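You operate a simulated robot arm through the tools that you are given. There is no shell and no other tool.

You run a simulated robot arm. Do the job below in one go: nothing can be reset, and whatever is moved stays where it is left.

TASK
Put things in order on the top of the desk. At the end: the purple mug is on the black trivet; the orange tub stands where the red pod stood; the glass with a teal band stands where the purple mug stood; the red pod stands where the glass with a teal band stood; whatever was shut is shut again. Leave all else as you found it, and nothing knocked over. Set down upright: purple mug.

It is judged by the outcome, as a careful person would: the job done as asked, and still so three seconds after it is handed in. It fails if anything else is knocked over, pushed out of place, dropped, spilled or broken.

THE ROBOT
A 6-joint arm with a two-finger parallel gripper, fixed in place. Base frame: the origin is on the floor under the middle of its stand, x ahead of it, y to its left, z up; the work surface is at about z = 0.74. Lengths are in m, angles in degrees, forces in N, time in s.
With the tool pointing down near the work surface it reaches from about 0.28 to 0.74 m from the base axis. Its first joint turns from -66.0 to 66.0 degrees. Payload 2.45 kg.
The TCP is the grasp point between the finger pads, 0.024 m short of the fingertips. In the tool frame z runs along the fingers and y along their closing line. The gripper opens to 0.068 m. The fingers are 0.017 m wide and 0.01 m thick; the gripper's body (0.04 by 0.07 m) begins 0.041 m behind the TCP.
Orientation is told as [roll, pitch, yaw] about the base's x, y, z axes, in that order, counted from this pose: with the fingers straight down and closing along the base's y, the tool's x points along the base's -x, its y along +y and its z along -z.

THE INTERFACE
- The arm moves only by the tool send_rows. Its argument "moves" is text: rows parted by semicolons, each of 7 numbers parted by spaces: the shift along the tool's x, y, z in mm, then the turn, a rotation vector about the tool's x, y, z in degrees, then the gripper command, from -1 (shut) to 1 (fully open), values between in proportion. In form: x y z wx wy wz hand; .... A call has 1 to 20 rows; each row is the pose to reach, as a shift and turn from the pose commanded when the call began, along the tool's axes at that moment. Rows are played at 5 a second. More than 0.05 m and 8.6 degrees between two rows, or a gripper value outside its range, and nothing of the call is played. Where a pose cannot be reached the arm comes as near as it can. A force on the tool above 40 N (or 10 N above the force at the start of the call, whichever is more), or a blocked arm, ends the call early, and 0.2 s more pass. Each finger travels about 0.108 m/s and halts on what it meets, pressing with about 23 N; the grip force reading is that of the motor and also rises with nothing between the fingers. The clock runs only during rows and for 0.2 s after the last one: add rows that repeat a pose to give the fingers time. The reply holds the time, the measured pose of the TCP, the force on the tool along the base axes, the opening and the grip force, in the units named above and with some noise, with the torque about the TCP (base axes, N m) and any sound that the robot's microphone picked up.
- Cameras (640 x 400 px; columns grow to the right, rows downward): "scene" is fixed at [0.1468, 0.4101, 1.4566]; the picture's right is [-0.84, -0.54, 0.00], its down [-0.41, 0.64, -0.65] and it looks along [0.35, -0.54, -0.76] (base axes); focal length 327 px, centre (320, 200). "wrist" rides on the gripper at [0.084, 0.011, -0.075] in the tool frame; the picture's right is [-0.13, 0.99, 0.00], its down [-0.60, -0.08, -0.79] and it looks along [-0.79, -0.10, 0.61] (tool axes); focal length 251 px, centre (320, 200). There is no depth. A picture from a camera that has moved, and an enlarged one, comes with that camera's place and axes in the base frame and with its lens. The place of the scene camera against the robot may be out by one fixed shift of up to 0.018 m in any direction.
- grab_frame(camera): a new picture of that camera. No time passes.
- close_up(camera, box): a new picture of the part [left, top, right, bottom] of that camera's present view, enlarged. No time passes.
- finish_job(): hands the job in; it is judged then, once.

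Places have to be worked out from the pictures, the camera data and where the tool is seen. Open the gripper and draw the arm clear of the work before you hand the job in, unless the task says otherwise.

The tools are called as name(argument=value, ...) on one line, values as JSON. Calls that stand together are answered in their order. send_rows: Moves the arm, as the interface text tells. Its arguments: {"type":"object","properties":{"moves":{"type":"string"}},"required":["moves"]} The other tools are called the same way: grab_frame (camera) takes a picture; close_up (camera, box) takes an enlarged picture of a part of a camera's view; finish_job () hands the job in.

At the start:

```text
t: 0.0
tcp_pos: [0.4059, 0.1577, 1.0984]
orientation: [0.1, 0.0, -0.1]
wrist_force: [0.0, -0.5, 0.2]
moment: [0.0, 0.0, -0.01]
gripper_width: 0.068
finger_force: 0.1
```

scene: 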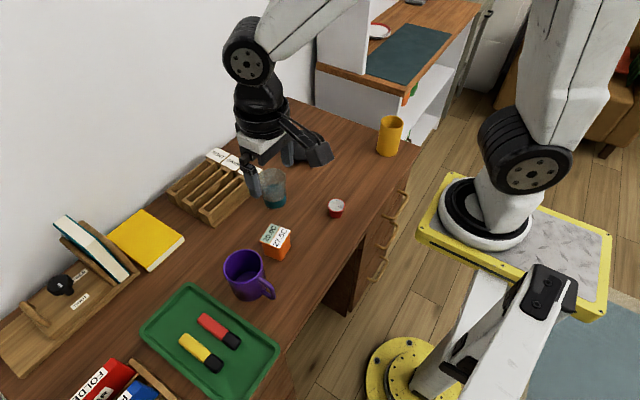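
wrist: 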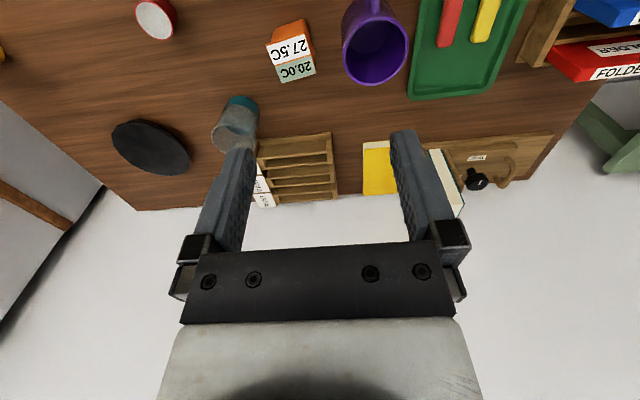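

I begin by looking more closely at both views to identify the objects and work out their places.

close_up(camera="scene", box=[200, 100, 440, 250])

close_up(camera="scene", box=[0, 180, 320, 400])

close_up(camera="wrist", box=[80, 0, 400, 200])

```text
2.67 times, centred on (320, 175) of scene
camera zoom: at [0.1468, 0.4101, 1.4566], right [-0.84, -0.54, 0.0], down [-0.41, 0.64, -0.65], along [0.35, -0.54, -0.76], focal length 872 px, centre (320, 267)
```

zoom: 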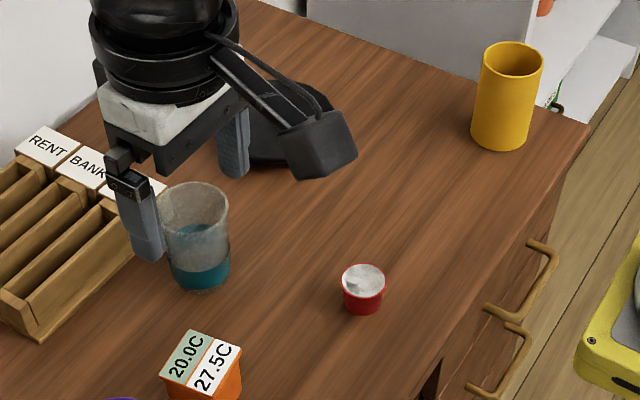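

```text
1.82 times, centred on (160, 290) of scene
camera zoom: at [0.1468, 0.4101, 1.4566], right [-0.84, -0.54, 0.0], down [-0.41, 0.64, -0.65], along [0.35, -0.54, -0.76], focal length 595 px, centre (611, 36)
```

zoom: 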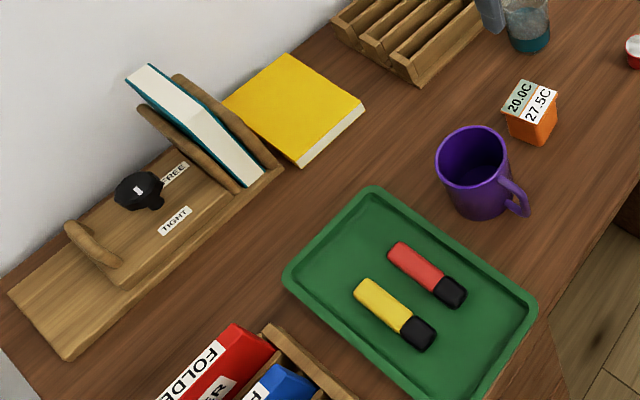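

```text
2.00 times, centred on (240, 100) of wrist
camera zoom: at [0.3224, 0.1686, 1.1758], right [0.13, 0.99, 0.0], down [0.6, -0.08, 0.79], along [0.79, -0.1, -0.61], focal length 503 px, centre (480, 400)
```

zoom: 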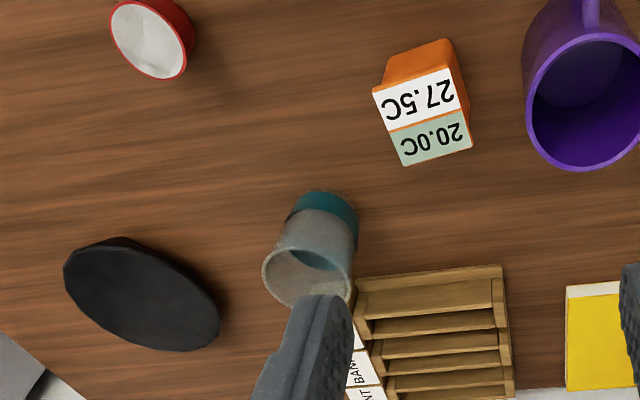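

The pictures show a chain: mug → trivet, glass → mug's place, pod → glass's place, tub → pod's place. I'll tilt the tool so that the wrist camera looks more steeply down on the desk, to measure everything before touching anything.

send_rows(moves="0 -20 0 0 7 0 1; 10 -40 0 0 14 0 1; 20 -60 0 0 21 0 1; 30 -80 0 0 28 0 1; 40 -100 0 0 34 0 1; 40 -100 0 0 34 0 1")

grab_frame(camera="wrist")

grab_frame(camera="scene")

```text
t: 1.4
tcp_pos: [0.3664, 0.0573, 1.0983]
orientation: [0.0, 34.1, 0.0]
wrist_force: [-0.4, 0.8, 0.9]
moment: [-0.03, 0.02, -0.03]
gripper_width: 0.0679
finger_force: 0.0
```

```text
taken
camera wrist: at [0.3391, 0.0686, 1.2099], right [0.11, 0.99, -0.07], down [0.94, -0.08, 0.32], along [0.31, -0.1, -0.95], focal length 251 px, centre (320, 200)
```

wrist: 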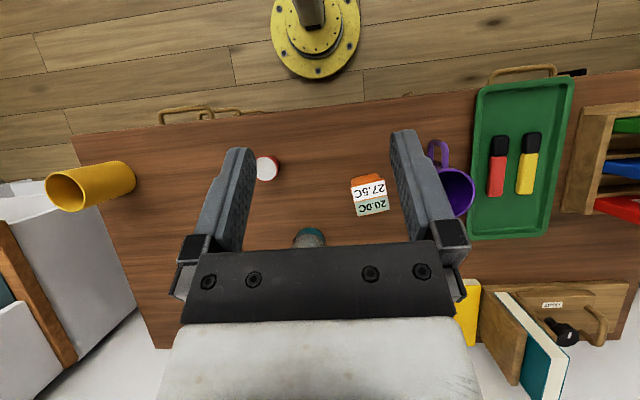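

```text
taken
```

scene: 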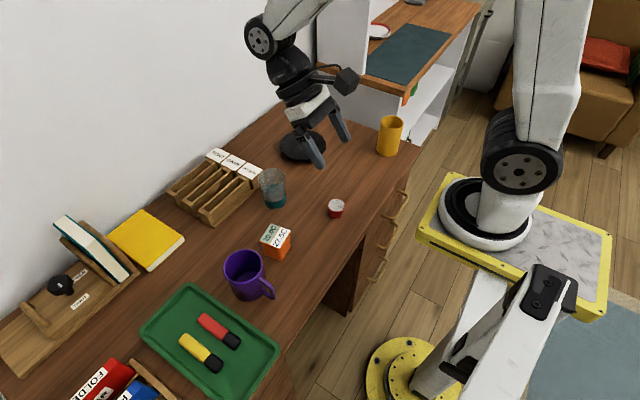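

The scene camera now sees the trivet and the glass more freely; I enlarge those parts, and the wrist view too.

close_up(camera="scene", box=[220, 110, 380, 210])

close_up(camera="scene", box=[200, 180, 360, 310])

close_up(camera="wrist", box=[230, 120, 490, 260])

```text
4.00 times, centred on (300, 160) of scene
camera zoom: at [0.1468, 0.4101, 1.4566], right [-0.84, -0.54, 0.0], down [-0.41, 0.64, -0.65], along [0.35, -0.54, -0.76], focal length 1308 px, centre (400, 360)
```

zoom: 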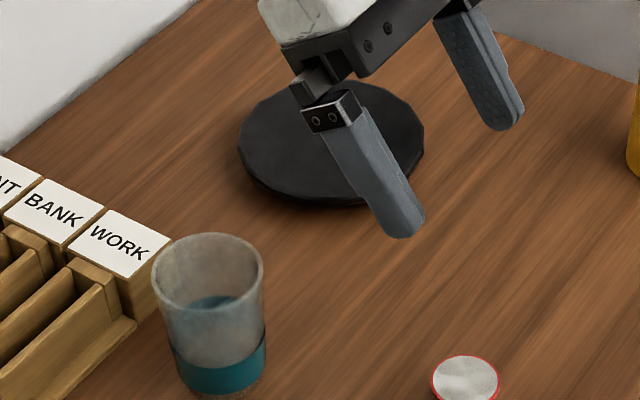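

```text
3.08 times, centred on (280, 245) of scene
camera zoom: at [0.1468, 0.4101, 1.4566], right [-0.84, -0.54, 0.0], down [-0.41, 0.64, -0.65], along [0.35, -0.54, -0.76], focal length 1006 px, centre (443, 62)
```

zoom: 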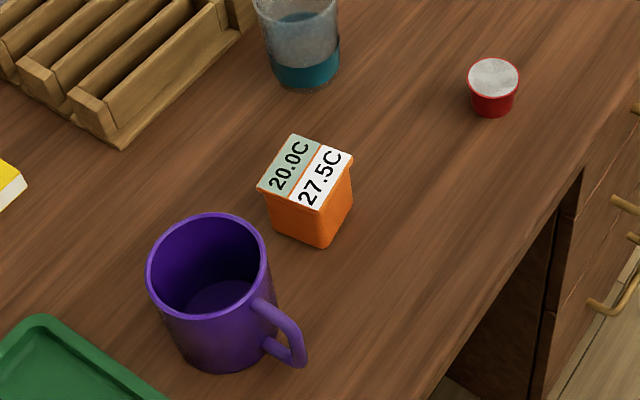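

```text
2.46 times, centred on (360, 190) of wrist
camera zoom: at [0.3391, 0.0686, 1.2099], right [0.11, 0.99, -0.07], down [0.94, -0.08, 0.32], along [0.31, -0.1, -0.95], focal length 619 px, centre (222, 225)
```

zoom: 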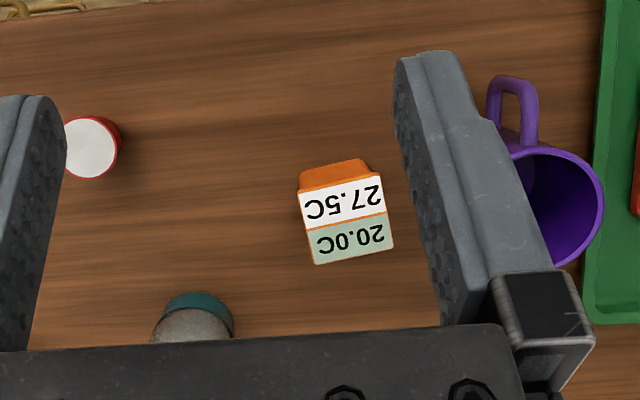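

The mug rim looks about 84 mm wide (too wide for the gripper, so a wall pinch is needed), and the glass tapers from roughly 74 to 60 mm. I return to a vertical tool above the mug/tub/pod area for a more exact wrist view.

send_rows(moves="-18 13 11 0 -7 0 1; -36 25 23 0 -14 0 1; -55 38 34 0 -21 0 1; -73 50 46 0 -28 0 1; -91 63 57 0 -34 0 1; -91 63 57 0 -34 0 1")

grab_frame(camera="wrist")

close_up(camera="wrist", box=[120, 0, 280, 100])

close_up(camera="wrist", box=[270, 20, 510, 170])

```text
t: 2.8
tcp_pos: [0.4095, 0.1208, 1.0011]
orientation: [0.1, -0.2, 0.0]
wrist_force: [-0.5, -0.1, 1.0]
moment: [0.03, -0.02, -0.01]
gripper_width: 0.0681
finger_force: 0.0
```

```text
taken
camera wrist: at [0.3255, 0.1312, 1.0773], right [0.13, 0.99, 0.0], down [0.6, -0.08, 0.79], along [0.79, -0.1, -0.61], focal length 251 px, centre (320, 200)
```

wrist: 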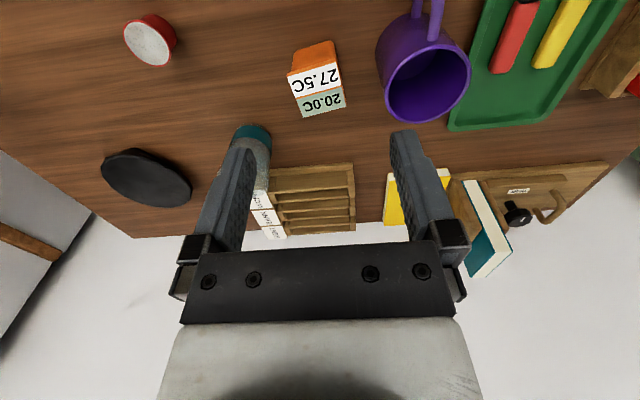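

```text
4.00 times, centred on (200, 50) of wrist
camera zoom: at [0.3255, 0.1312, 1.0773], right [0.13, 0.99, 0.0], down [0.6, -0.08, 0.79], along [0.79, -0.1, -0.61], focal length 1006 px, centre (800, 800)
```

zoom: 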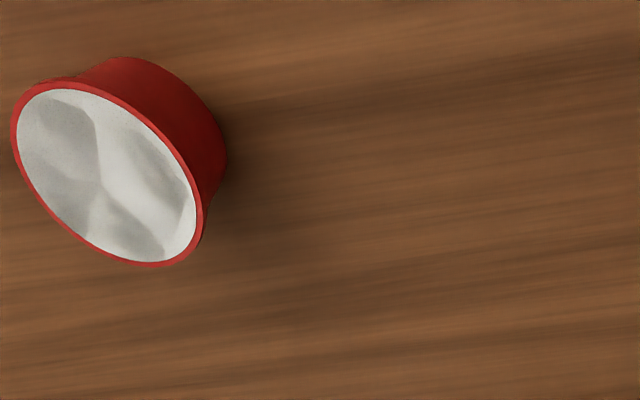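

```text
2.67 times, centred on (390, 95) of wrist
camera zoom: at [0.3255, 0.1312, 1.0773], right [0.13, 0.99, 0.0], down [0.6, -0.08, 0.79], along [0.79, -0.1, -0.61], focal length 670 px, centre (133, 480)
```

zoom: 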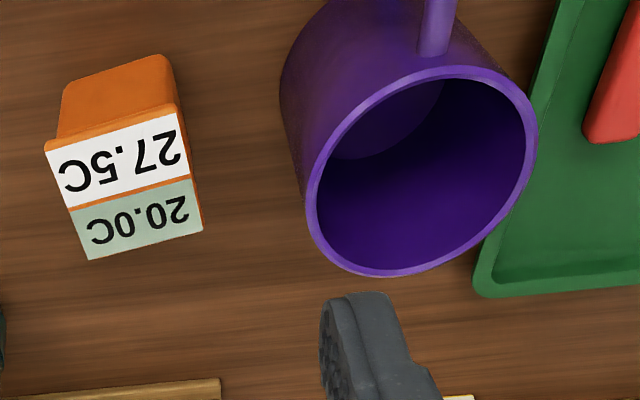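

Estimates so far: tub about (0.480, 0.110), top z 0.795; pod about (0.413, -0.065), top 0.78; mug about (0.468, 0.222). I move above the mug for a closer second view so I can triangulate its rim height and handle.

send_rows(moves="-8 24 18 0 0 0 1; -15 47 36 0 0 0 1; -23 71 53 0 0 0 1; -30 94 71 0 0 0 1; -30 94 71 0 0 0 1")

grab_frame(camera="wrist")

close_up(camera="wrist", box=[240, 0, 430, 160])

close_up(camera="scene", box=[240, 80, 360, 170])

```text
t: 4.0
tcp_pos: [0.4391, 0.2149, 0.9316]
orientation: [0.1, 0.0, 0.0]
wrist_force: [0.4, -0.8, 0.0]
moment: [-0.02, 0.01, 0.01]
gripper_width: 0.068
finger_force: 0.1
```

```text
taken
camera wrist: at [0.3552, 0.2264, 1.0077], right [0.13, 0.99, 0.0], down [0.6, -0.08, 0.79], along [0.79, -0.1, -0.61], focal length 251 px, centre (320, 200)
```

wrist: 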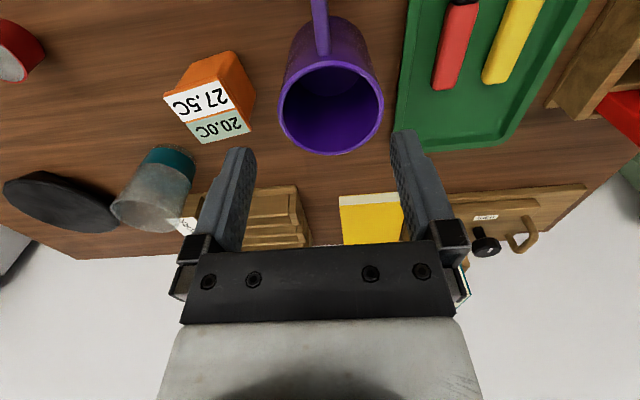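

```text
2.50 times, centred on (335, 80) of wrist
camera zoom: at [0.3552, 0.2264, 1.0077], right [0.13, 0.99, 0.0], down [0.6, -0.08, 0.79], along [0.79, -0.1, -0.61], focal length 629 px, centre (282, 500)
```

zoom: 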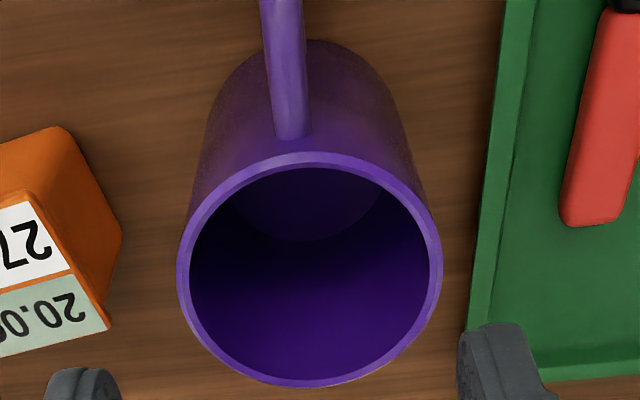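

```text
4.44 times, centred on (300, 125) of scene
camera zoom: at [0.1468, 0.4101, 1.4566], right [-0.84, -0.54, 0.0], down [-0.41, 0.64, -0.65], along [0.35, -0.54, -0.76], focal length 1454 px, centre (409, 533)
```

zoom: 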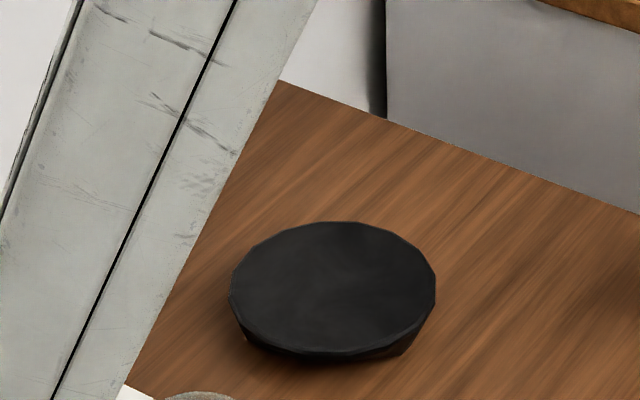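

The mug's centre works out at about (0.4705, 0.2205), rim z ≈ 0.836, outer diameter ≈ 81 mm, handle pointing to -x. The trivet is about (0.643, -0.243). Next I look at the trivet and the glass from above.

send_rows(moves="0 0 -40 0 0 0 1; -10 -40 -50 0 0 0 1; -22 -80 -50 0 0 0 1; -34 -120 -50 0 0 0 1; -46 -160 -50 0 0 0 1; -58 -200 -50 0 0 0 1; -70 -240 -50 0 0 0 1; -82 -280 -50 0 0 0 1; -95 -320 -50 0 0 0 1; -111 -365 -50 0 0 0 1; -111 -365 -50 0 0 0 1")

grab_frame(camera="wrist")

close_up(camera="wrist", box=[170, 40, 350, 160])

close_up(camera="wrist", box=[400, 0, 600, 130])

```text
t: 6.4
tcp_pos: [0.5517, -0.1511, 0.9785]
orientation: [0.0, 0.0, 0.0]
wrist_force: [0.5, -0.4, 0.6]
moment: [0.0, -0.01, -0.02]
gripper_width: 0.0679
finger_force: 0.1
```

```text
taken
camera wrist: at [0.4676, -0.1397, 1.0558], right [0.13, 0.99, 0.0], down [0.6, -0.08, 0.79], along [0.79, -0.1, -0.61], focal length 251 px, centre (320, 200)
```

wrist: 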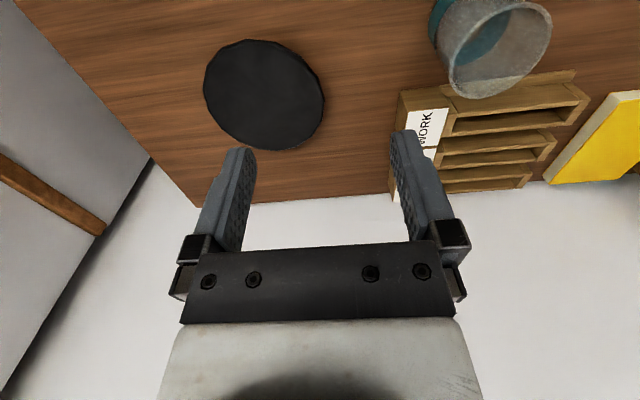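

```text
3.33 times, centred on (260, 100) of wrist
camera zoom: at [0.4676, -0.1397, 1.0558], right [0.13, 0.99, 0.0], down [0.6, -0.08, 0.79], along [0.79, -0.1, -0.61], focal length 838 px, centre (520, 533)
```

zoom: 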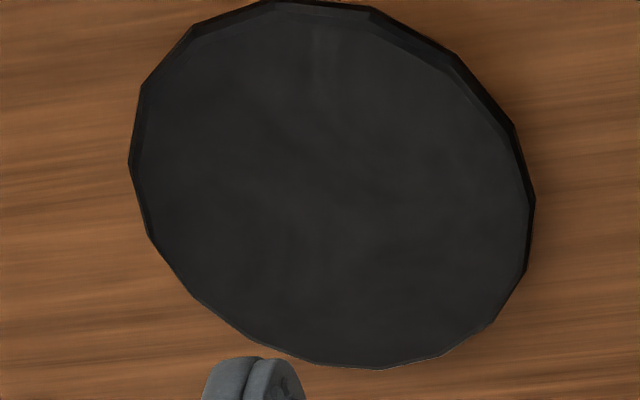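

```text
3.08 times, centred on (500, 65) of wrist
camera zoom: at [0.4676, -0.1397, 1.0558], right [0.13, 0.99, 0.0], down [0.6, -0.08, 0.79], along [0.79, -0.1, -0.61], focal length 774 px, centre (-234, 615)
```

zoom: 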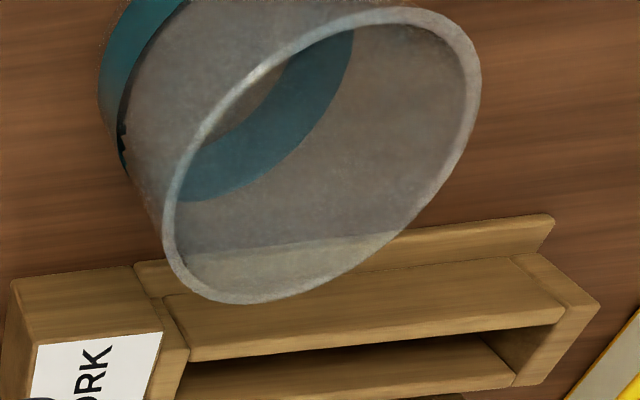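

Fitting circles to these views: trivet centre ≈ (0.647, -0.238), radius ≈ 77 mm; glass rim centre ≈ (0.580, -0.005), rim z ≈ 0.83, diameter ≈ 75 mm. I go above the mug's +y wall for a rim pinch and check alignment there.

send_rows(moves="8 41 0 0 0 0 1; 16 82 0 0 0 0 1; 24 123 5 0 0 0 1; 32 164 10 0 0 0 1; 41 205 15 0 0 0 1; 49 246 20 0 0 0 1; 57 287 25 0 0 0 1; 65 328 30 0 0 0 1; 73 369 40 0 0 0 1; 81 410 48 0 0 0 1; 81 410 48 0 0 0 1")

grab_frame(camera="wrist")

grab_frame(camera="scene")

```text
t: 8.8
tcp_pos: [0.4688, 0.2597, 0.9286]
orientation: [0.0, 0.0, 0.1]
wrist_force: [-0.3, -0.9, 0.1]
moment: [0.03, 0.0, 0.03]
gripper_width: 0.0681
finger_force: 0.0
```

```text
taken
camera wrist: at [0.3856, 0.2699, 1.0061], right [0.13, 0.99, 0.0], down [0.6, -0.08, 0.79], along [0.79, -0.1, -0.61], focal length 251 px, centre (320, 200)
```

wrist: 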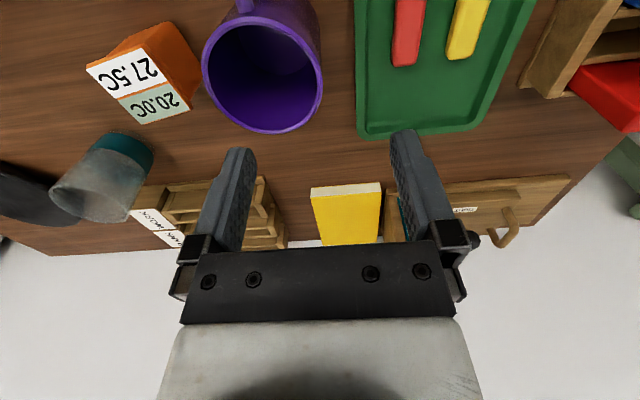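

```text
taken
```

scene: 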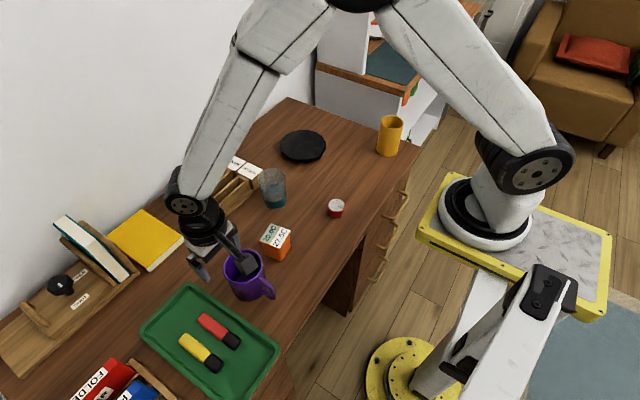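

I enlarge the mug in this view to fit the rim circle precisely before descending.

close_up(camera="wrist", box=[180, 0, 340, 140])

```text
2.86 times, centred on (260, 70) of wrist
camera zoom: at [0.3856, 0.2699, 1.0061], right [0.13, 0.99, 0.0], down [0.6, -0.08, 0.79], along [0.79, -0.1, -0.61], focal length 718 px, centre (491, 571)
```

zoom: 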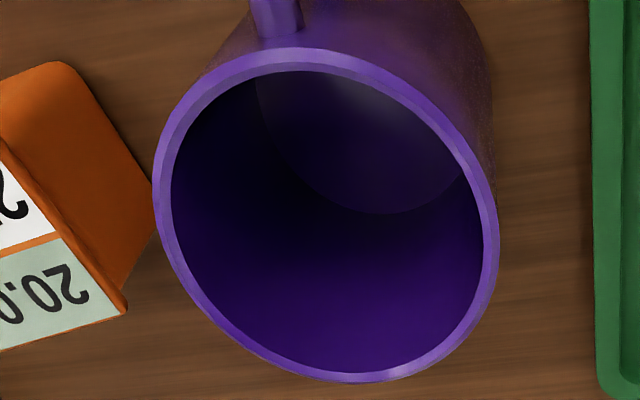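

Two views agree: mug centre (0.4705, 0.2196), rim z 0.837, wall mid-radius 38.9 mm. The TCP is above the +y wall within 1 mm, so I descend with the fingers straddling it and look again.

send_rows(moves="-1 0 30 0 0 0 1; -1 -0.5 60 0 0 0 1; -1 -0.5 80 0 0 0 1; -1 -0.5 100 0 0 0 1; -1 -0.5 117 0 0 0 1; -1 -0.5 117 0 0 0 1")

grab_frame(camera="wrist")

close_up(camera="scene", box=[160, 200, 320, 320])

```text
t: 10.2
tcp_pos: [0.4709, 0.2599, 0.8146]
orientation: [0.0, -0.1, 0.1]
wrist_force: [0.2, 0.3, -0.1]
moment: [0.01, -0.02, -0.03]
gripper_width: 0.0678
finger_force: 0.0
```

```text
taken
camera wrist: at [0.3874, 0.2705, 0.8916], right [0.13, 0.99, 0.0], down [0.6, -0.08, 0.79], along [0.79, -0.1, -0.61], focal length 251 px, centre (320, 200)
```

wrist: 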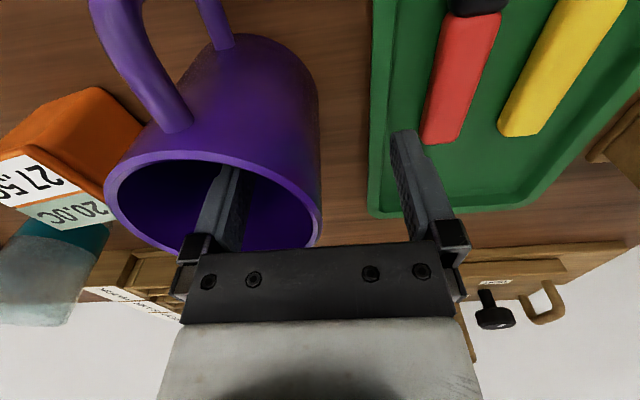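

```text
3.33 times, centred on (240, 260) of scene
camera zoom: at [0.1468, 0.4101, 1.4566], right [-0.84, -0.54, 0.0], down [-0.41, 0.64, -0.65], along [0.35, -0.54, -0.76], focal length 1090 px, centre (587, 0)
```

zoom: 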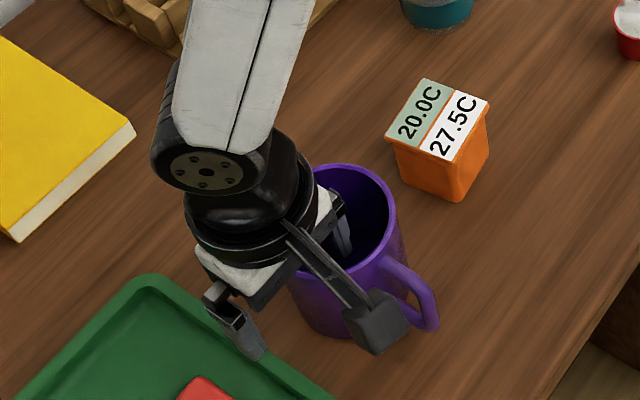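

The fingers straddle the wall, one inside and one outside, with no contact. I close the gripper.

send_rows(moves="0 0 0 0 0 0 0; 0 0 0 0 0 0 -1; 0 0 0 0 0 0 -1; 0 0 0 0 0 0 -1; 0 0 0 0 0 0 -1")

grab_frame(camera="wrist")

```text
t: 11.4
tcp_pos: [0.4712, 0.26, 0.8156]
orientation: [0.0, 0.1, 0.0]
wrist_force: [-2.0, -3.4, 9.9]
moment: [-0.99, 0.16, -0.11]
gripper_width: 0.0076
finger_force: 22.9
```

```text
taken
camera wrist: at [0.3873, 0.2704, 0.8922], right [0.13, 0.99, 0.0], down [0.6, -0.08, 0.79], along [0.79, -0.1, -0.61], focal length 251 px, centre (320, 200)
```

wrist: 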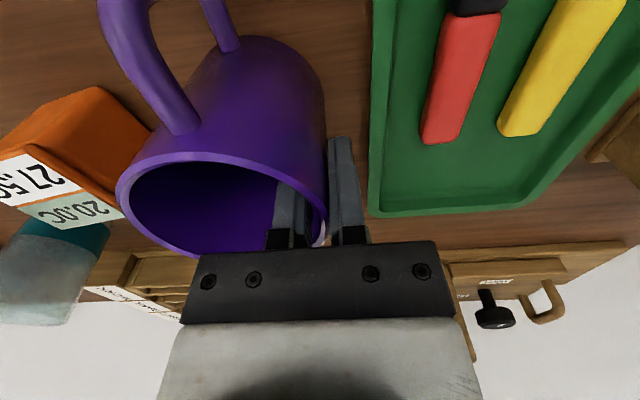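

The grip holds (7.6 mm, 23 N); the mug shifted a few mm toward the tool as it closed. I lift gently by 20 mm and check.

send_rows(moves="0 0 -4 0 0 0 -1; 0 0 -8 0 0 0 -1; 0 0 -14 0 0 0 -1; 0 0 -20 0 0 0 -1; 0 0 -20 0 0 0 -1")

grab_frame(camera="wrist")

close_up(camera="scene", box=[160, 200, 320, 320])

```text
t: 12.6
tcp_pos: [0.4712, 0.26, 0.8349]
orientation: [0.2, -0.1, 0.0]
wrist_force: [-0.9, -0.4, -2.9]
moment: [0.12, -0.04, 0.0]
gripper_width: 0.0075
finger_force: 22.6
```

```text
taken
camera wrist: at [0.3869, 0.2696, 0.9118], right [0.13, 0.99, 0.0], down [0.6, -0.08, 0.79], along [0.79, -0.1, -0.61], focal length 251 px, centre (320, 200)
```

wrist: 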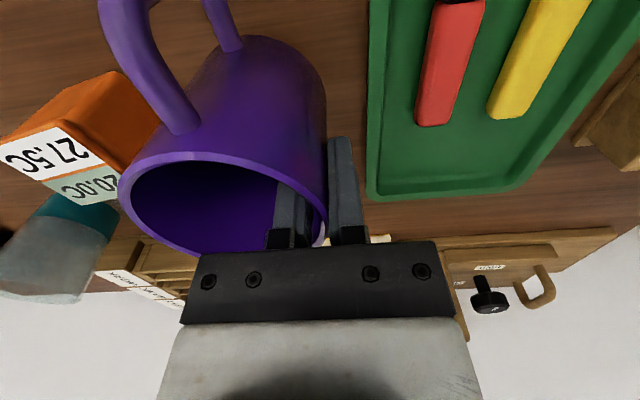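

```text
3.33 times, centred on (240, 260) of scene
camera zoom: at [0.1468, 0.4101, 1.4566], right [-0.84, -0.54, 0.0], down [-0.41, 0.64, -0.65], along [0.35, -0.54, -0.76], focal length 1090 px, centre (587, 0)
```

zoom: 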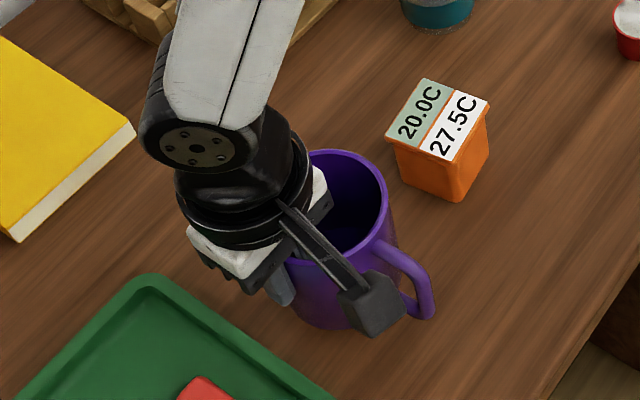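

The mug (about 0.3 kg) is lifted and hangs upright in the grip. I raise it so its base is at about z 0.885 and carry it over to above the trivet.

send_rows(moves="0 0 -30 0 0 0 -1; 0 0 -60 0 0 0 -1; 0 0 -95 0 0 0 -1; 0 0 -125 0 0 0 -1; -7 -18 -125 0 0 0 -1; -21 -55 -125 0 0 0 -1; -35 -92 -125 0 0 0 -1; -49 -129 -125 0 0 0 -1; -63 -165 -125 0 0 0 -1; -77 -202 -125 0 0 0 -1; -92 -239 -125 0 0 0 -1; -106 -275 -125 0 0 0 -1; -120 -312 -125 0 0 0 -1; -134 -349 -125 0 0 0 -1; -148 -386 -125 0 0 0 -1; -162 -422 -125 0 0 0 -1; -171 -445 -125 0 0 0 -1; -176 -459 -125 0 0 0 -1; -176 -459 -125 0 0 0 -1")

grab_frame(camera="wrist")

grab_frame(camera="scene")

```text
t: 16.6
tcp_pos: [0.6467, -0.2, 0.9575]
orientation: [0.0, 0.1, -0.1]
wrist_force: [0.4, 0.1, -1.8]
moment: [0.12, -0.02, 0.0]
gripper_width: 0.0074
finger_force: 23.4
```

```text
taken
camera wrist: at [0.5642, -0.189, 1.0359], right [0.13, 0.99, 0.0], down [0.6, -0.08, 0.79], along [0.79, -0.1, -0.61], focal length 251 px, centre (320, 200)
```

wrist: 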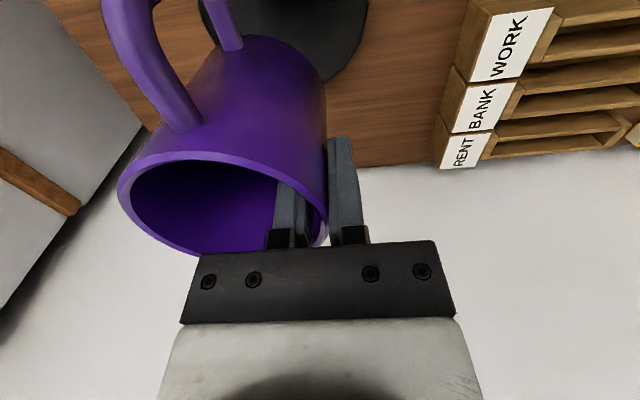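

```text
taken
```

scene: 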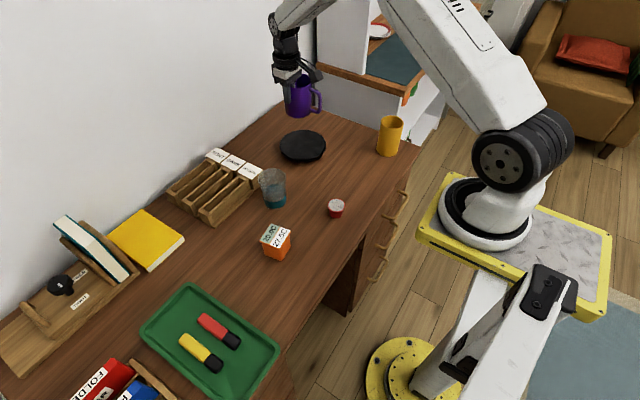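

The mug hangs over the trivet and nothing else has moved. I lower it to about 15 mm above the trivet and look before touching down.

send_rows(moves="0 0 30 0 0 0 -1; 0 0 60 0 0 0 -1; 0 0 90 0 0 0 -1; 0 0 112 0 0 0 -1; 0 0 112 0 0 0 -1")

close_up(camera="scene", box=[240, 80, 360, 170])

grab_frame(camera="wrist")

```text
t: 17.8
tcp_pos: [0.6468, -0.1988, 0.8467]
orientation: [-0.1, 0.0, 0.1]
wrist_force: [-1.5, 0.2, 0.3]
moment: [-0.15, 0.02, -0.07]
gripper_width: 0.0072
finger_force: 22.5
```

```text
4.44 times, centred on (300, 125) of scene
camera zoom: at [0.1467, 0.4101, 1.4566], right [-0.84, -0.54, 0.0], down [-0.41, 0.64, -0.65], along [0.35, -0.54, -0.76], focal length 1454 px, centre (409, 533)
```

zoom: 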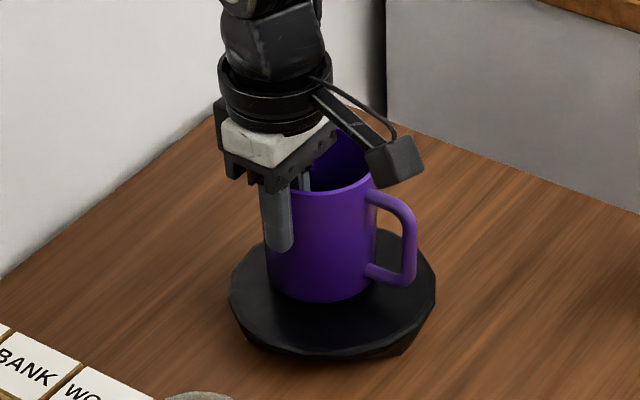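

```text
taken
camera wrist: at [0.5634, -0.1889, 0.9243], right [0.13, 0.99, 0.0], down [0.6, -0.08, 0.79], along [0.79, -0.1, -0.61], focal length 251 px, centre (320, 200)
```

wrist: 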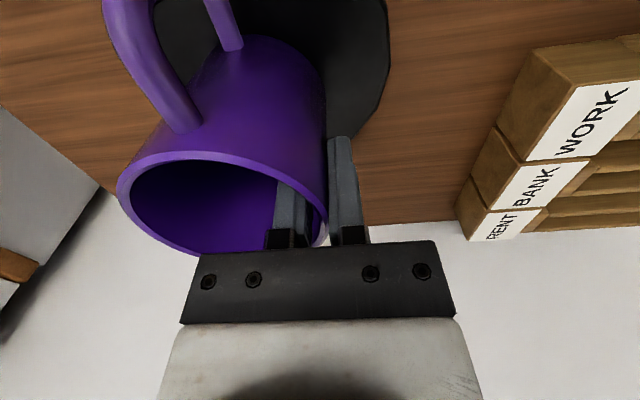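

The moment reading flipped, so the mug's base already touches the trivet (its top is then about z 0.77, which moves its centre to about (0.637, -0.231)). I lift a little, shift to centre better, and come down again in small steps.

send_rows(moves="0 0 -8 0 0 0 -1; 5 4 -8 0 0 0 -1; 9 7 -8 0 0 0 -1; 9 7 -8 0 0 0 -1; 9 7 -4 0 0 0 -1; 9 7 -2 0 0 0 -1; 9 7 -1 0 0 0 -1; 9 7 0 0 0 0 -1; 9 7 0 0 0 0 -1")

close_up(camera="scene", box=[260, 70, 340, 170])

```text
t: 19.8
tcp_pos: [0.6381, -0.192, 0.8464]
orientation: [0.0, 0.0, 0.0]
wrist_force: [-0.4, 0.3, -2.1]
moment: [0.04, -0.02, 0.03]
gripper_width: 0.0074
finger_force: 22.9
```

```text
4.00 times, centred on (300, 120) of scene
camera zoom: at [0.1468, 0.4101, 1.4566], right [-0.84, -0.54, 0.0], down [-0.41, 0.64, -0.65], along [0.35, -0.54, -0.76], focal length 1308 px, centre (400, 520)
```

zoom: 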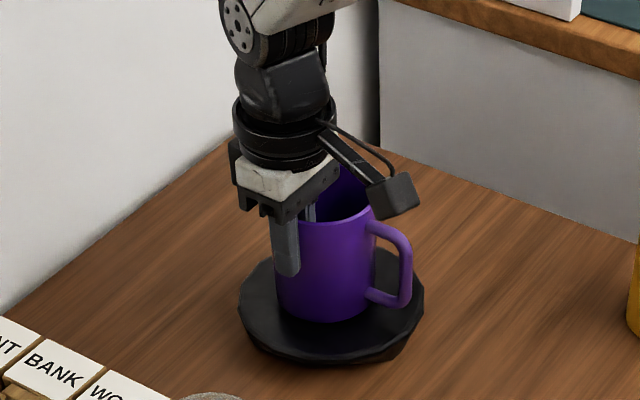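

Still mostly carried by the gripper (-2 N); I lower 1 mm at a time until contact shows.

send_rows(moves="0 0 1 0 0 0 -1; 0 0 1 0 0 0 -1")

send_rows(moves="0 0 0.7 0 0 0 -1; 0 0 0.7 0 0 0 -1")

```text
t: 20.4
tcp_pos: [0.6383, -0.1922, 0.8466]
orientation: [0.0, -0.1, 0.1]
wrist_force: [-0.9, 3.0, 7.9]
moment: [-0.37, 0.14, -0.1]
gripper_width: 0.0075
finger_force: 23.0
```

```text
t: 21.0
tcp_pos: [0.6369, -0.1927, 0.8479]
orientation: [-0.1, -0.3, -0.1]
wrist_force: [-1.4, 3.4, 13.1]
moment: [-0.69, 0.11, -0.07]
gripper_width: 0.0076
finger_force: 22.8
```

Contact is firm (13 N), so I back off 1 mm to unload and then open the fingers.

send_rows(moves="0 0 -1 0 0 0 -1; 0 0 -1 0 0 0 -1; 0 0 -1 0 0 0 -0.6; 0 0 -1 0 0 0 0; 0 0 -1 0 0 0 0.3; 0 0 -1 0 0 0 0.3")

grab_frame(camera="wrist")

close_up(camera="scene", box=[260, 70, 340, 170])

```text
t: 22.4
tcp_pos: [0.6373, -0.193, 0.8469]
orientation: [0.0, 0.0, 0.0]
wrist_force: [0.0, 0.2, 1.3]
moment: [-0.03, -0.04, 0.01]
gripper_width: 0.0441
finger_force: 0.0
```

```text
taken
camera wrist: at [0.5538, -0.1816, 0.9241], right [0.13, 0.99, 0.0], down [0.6, -0.08, 0.79], along [0.79, -0.1, -0.61], focal length 251 px, centre (320, 200)
```

wrist: 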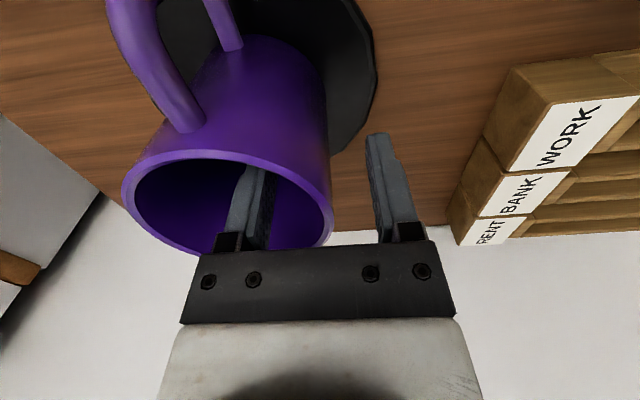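

```text
4.00 times, centred on (300, 120) of scene
camera zoom: at [0.1468, 0.4101, 1.4566], right [-0.84, -0.54, 0.0], down [-0.41, 0.64, -0.65], along [0.35, -0.54, -0.76], focal length 1308 px, centre (400, 520)
```

zoom: 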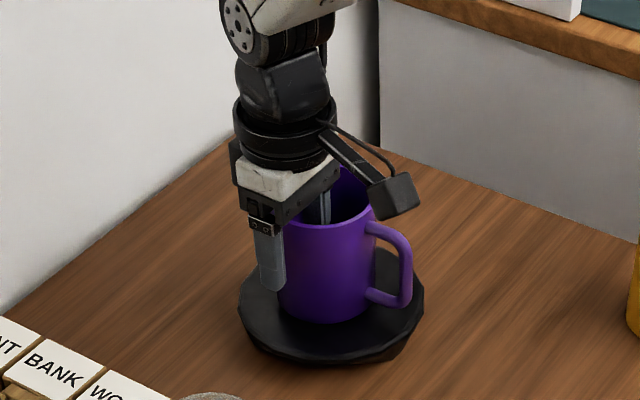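

The mug stands on the trivet and the fingers are free. I rise straight out and move to look at the glass.

send_rows(moves="0 0 -30 0 0 0 0.3; 0 0 -60 0 0 0 0.3; 0 0 -95 0 0 0 0.3; 0 0 -110 0 0 0 1; 15 30 -110 0 0 0 1; 30 60 -110 0 0 0 1; 46 92 -110 0 0 0 1; 62 123 -110 0 0 0 1; 77 153 -110 0 0 0 1; 77 153 -110 0 0 0 1")

grab_frame(camera="wrist")

close_up(camera="wrist", box=[290, 0, 450, 140])

grab_frame(camera="scene")

```text
t: 24.6
tcp_pos: [0.558, -0.0411, 0.9584]
orientation: [0.0, 0.0, 0.1]
wrist_force: [-0.2, 0.7, 0.2]
moment: [-0.01, -0.03, 0.0]
gripper_width: 0.0679
finger_force: 0.1
```

```text
taken
camera wrist: at [0.4753, -0.0292, 1.0355], right [0.13, 0.99, 0.0], down [0.6, -0.08, 0.79], along [0.79, -0.1, -0.61], focal length 251 px, centre (320, 200)
```

wrist: 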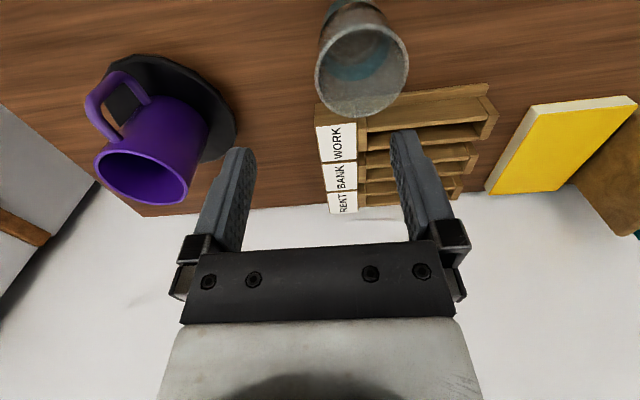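

```text
2.86 times, centred on (370, 70) of wrist
camera zoom: at [0.4753, -0.0292, 1.0355], right [0.13, 0.99, 0.0], down [0.6, -0.08, 0.79], along [0.79, -0.1, -0.61], focal length 718 px, centre (177, 571)
```

zoom: 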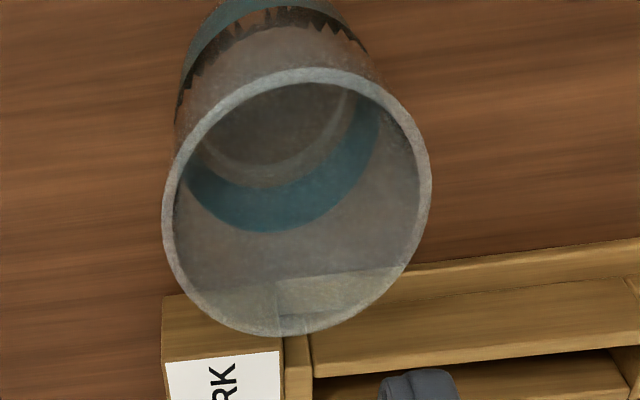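

```text
taken
```

scene: 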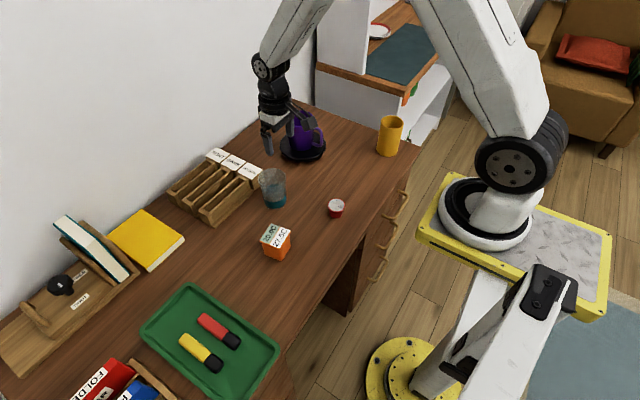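

The glass rim fits a circle: centre ≈ (0.576, -0.010), rim z ≈ 0.841, radius ≈ 36 mm, walls tapering inward about 3°. I hover over its free -y wall with the tool rolled 3° to match the wall, opening reduced, to check alignment with tips just above the rim.

send_rows(moves="-6 -1 25 -1 0 0 0.4; -12 -2 50 -2 0 0 0.2; -17 -3 72 -3 0 0 0.2; -17 -3 82 -3 0 0 0.2; -17 -3 82 -3 0 0 0.2")

grab_frame(camera="wrist")

close_up(camera="wrist", box=[230, 70, 470, 240])

close_up(camera="scene", box=[220, 120, 340, 220])

```text
t: 25.8
tcp_pos: [0.5779, -0.0427, 0.8763]
orientation: [3.0, -0.1, -0.1]
wrist_force: [-0.3, -0.1, -0.5]
moment: [0.01, -0.01, -0.01]
gripper_width: 0.0405
finger_force: 0.3
```

```text
taken
camera wrist: at [0.4935, -0.0355, 0.9532], right [0.13, 0.99, 0.05], down [0.6, -0.12, 0.79], along [0.79, -0.07, -0.61], focal length 251 px, centre (320, 200)
```

wrist: 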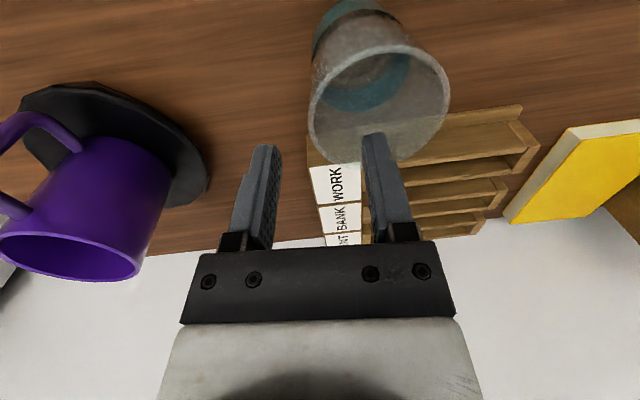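

```text
2.35 times, centred on (350, 155) of wrist
camera zoom: at [0.4935, -0.0355, 0.9532], right [0.13, 0.99, 0.05], down [0.6, -0.12, 0.79], along [0.79, -0.07, -0.61], focal length 592 px, centre (249, 306)
```

zoom: 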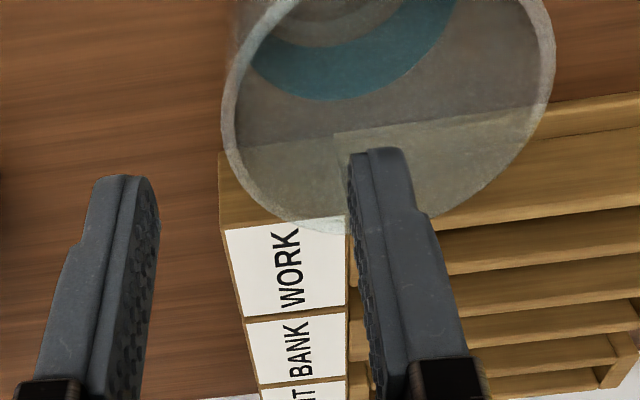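

```text
4.00 times, centred on (280, 170) of scene
camera zoom: at [0.1468, 0.4101, 1.4566], right [-0.84, -0.54, 0.0], down [-0.41, 0.64, -0.65], along [0.35, -0.54, -0.76], focal length 1308 px, centre (480, 320)
```

zoom: 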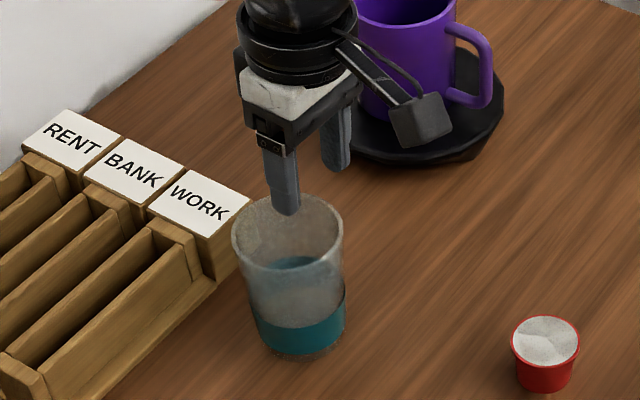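

The wall sits about 1.5 mm to -y of the finger midline after a vertical descent, so I correct that and descend with fingers straddling the glass wall.

send_rows(moves="1.5 -2 15 0 0 0 0.2; 1.5 -2.9 30 0 0 0 0.2; 1.5 -3.7 45 0 0 0 0.2; 1.5 -4.5 62 0 0 0 0.2; 1.5 -4.5 62 0 0 0 0.2")

grab_frame(camera="wrist")

close_up(camera="scene", box=[220, 120, 340, 220])

```text
t: 27.0
tcp_pos: [0.5771, -0.0426, 0.8118]
orientation: [3.0, 0.0, 0.0]
wrist_force: [1.7, 0.0, 0.4]
moment: [-0.04, -0.03, 0.01]
gripper_width: 0.0407
finger_force: 0.1
```

```text
taken
camera wrist: at [0.4927, -0.0361, 0.8895], right [0.13, 0.99, 0.05], down [0.6, -0.12, 0.79], along [0.79, -0.07, -0.61], focal length 251 px, centre (320, 200)
```

wrist: 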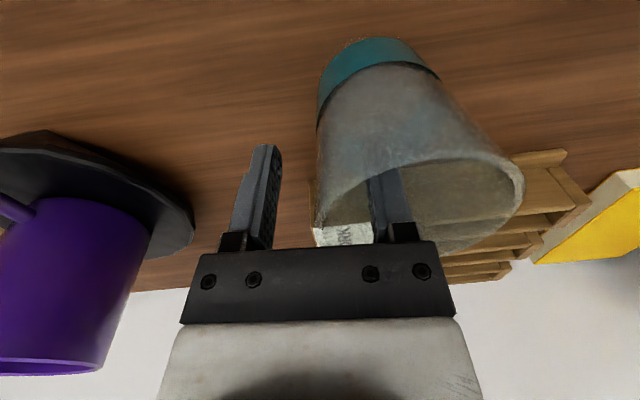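

```text
4.00 times, centred on (280, 170) of scene
camera zoom: at [0.1468, 0.4101, 1.4566], right [-0.84, -0.54, 0.0], down [-0.41, 0.64, -0.65], along [0.35, -0.54, -0.76], focal length 1308 px, centre (480, 320)
```

zoom: 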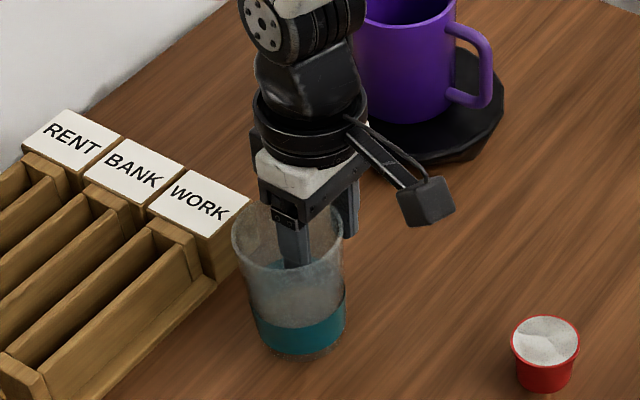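

One finger is inside, the other outside, no contact. I close gradually on the glass wall.

send_rows(moves="0 0 0 0 0 0 -0.2; 0 0 0 0 0 0 -0.5; 0 0 0 0 0 0 -0.7; 0 0 0 0 0 0 -0.85; 0 0 0 0 0 0 -1; 0 0 0 0 0 0 -1; 0 0 0 0 0 0 -1")

grab_frame(camera="wrist")

close_up(camera="scene", box=[220, 120, 340, 220])

```text
t: 28.6
tcp_pos: [0.5778, -0.0419, 0.8123]
orientation: [3.0, -0.1, 0.0]
wrist_force: [2.0, 3.4, 6.2]
moment: [0.53, -0.03, -0.14]
gripper_width: 0.0052
finger_force: 22.9
```

```text
taken
camera wrist: at [0.4929, -0.0361, 0.8899], right [0.13, 0.99, 0.05], down [0.6, -0.12, 0.79], along [0.79, -0.07, -0.61], focal length 251 px, centre (320, 200)
```

wrist: 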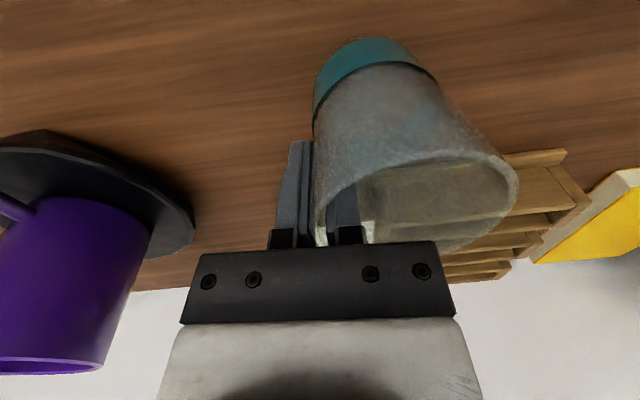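

```text
4.00 times, centred on (280, 170) of scene
camera zoom: at [0.1467, 0.4102, 1.4566], right [-0.84, -0.54, 0.0], down [-0.41, 0.64, -0.65], along [0.35, -0.54, -0.76], focal length 1308 px, centre (480, 320)
```

zoom: 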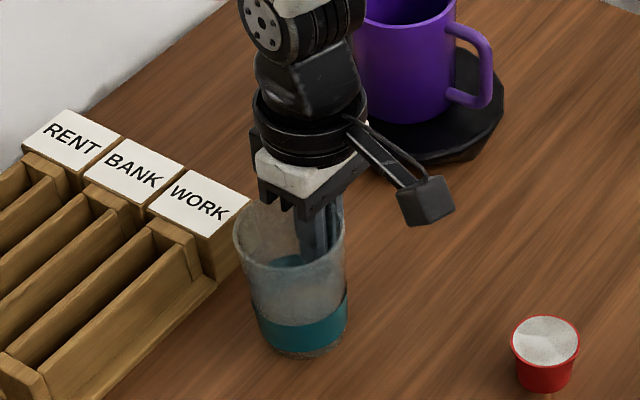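

Gripped at 5.2 mm with the glass moved only 1–2 mm. I lift gently and check the hang.

send_rows(moves="0 0 -4 0 0 0 -1; 0 0 -8 0 0 0 -1; 0 0 -14 0 0 0 -1; 0 0 -20 0 0 0 -1; 0 0 -20 0 0 0 -1")

grab_frame(camera="wrist")

close_up(camera="scene", box=[220, 120, 340, 220])

```text
t: 29.8
tcp_pos: [0.5766, -0.0439, 0.8328]
orientation: [3.0, 0.1, 0.0]
wrist_force: [-0.2, 0.0, -2.1]
moment: [-0.06, -0.01, 0.0]
gripper_width: 0.005
finger_force: 23.5
```

```text
taken
camera wrist: at [0.4928, -0.0385, 0.9104], right [0.13, 0.99, 0.05], down [0.6, -0.12, 0.79], along [0.79, -0.07, -0.61], focal length 251 px, centre (320, 200)
```

wrist: 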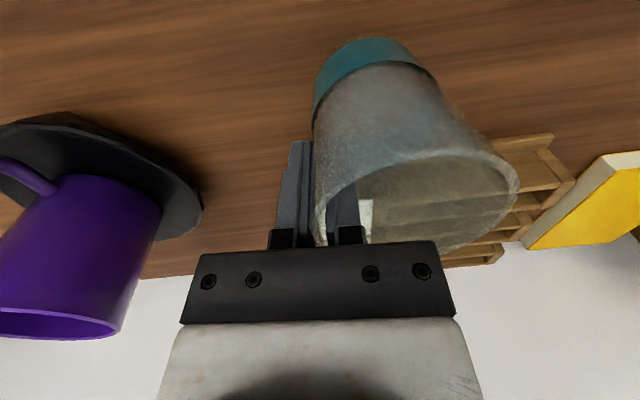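

```text
4.00 times, centred on (280, 170) of scene
camera zoom: at [0.1468, 0.4101, 1.4566], right [-0.84, -0.54, 0.0], down [-0.41, 0.64, -0.65], along [0.35, -0.54, -0.76], focal length 1308 px, centre (480, 320)
```

zoom: 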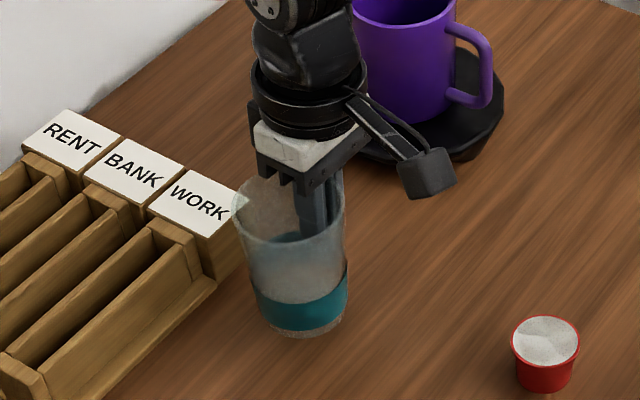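

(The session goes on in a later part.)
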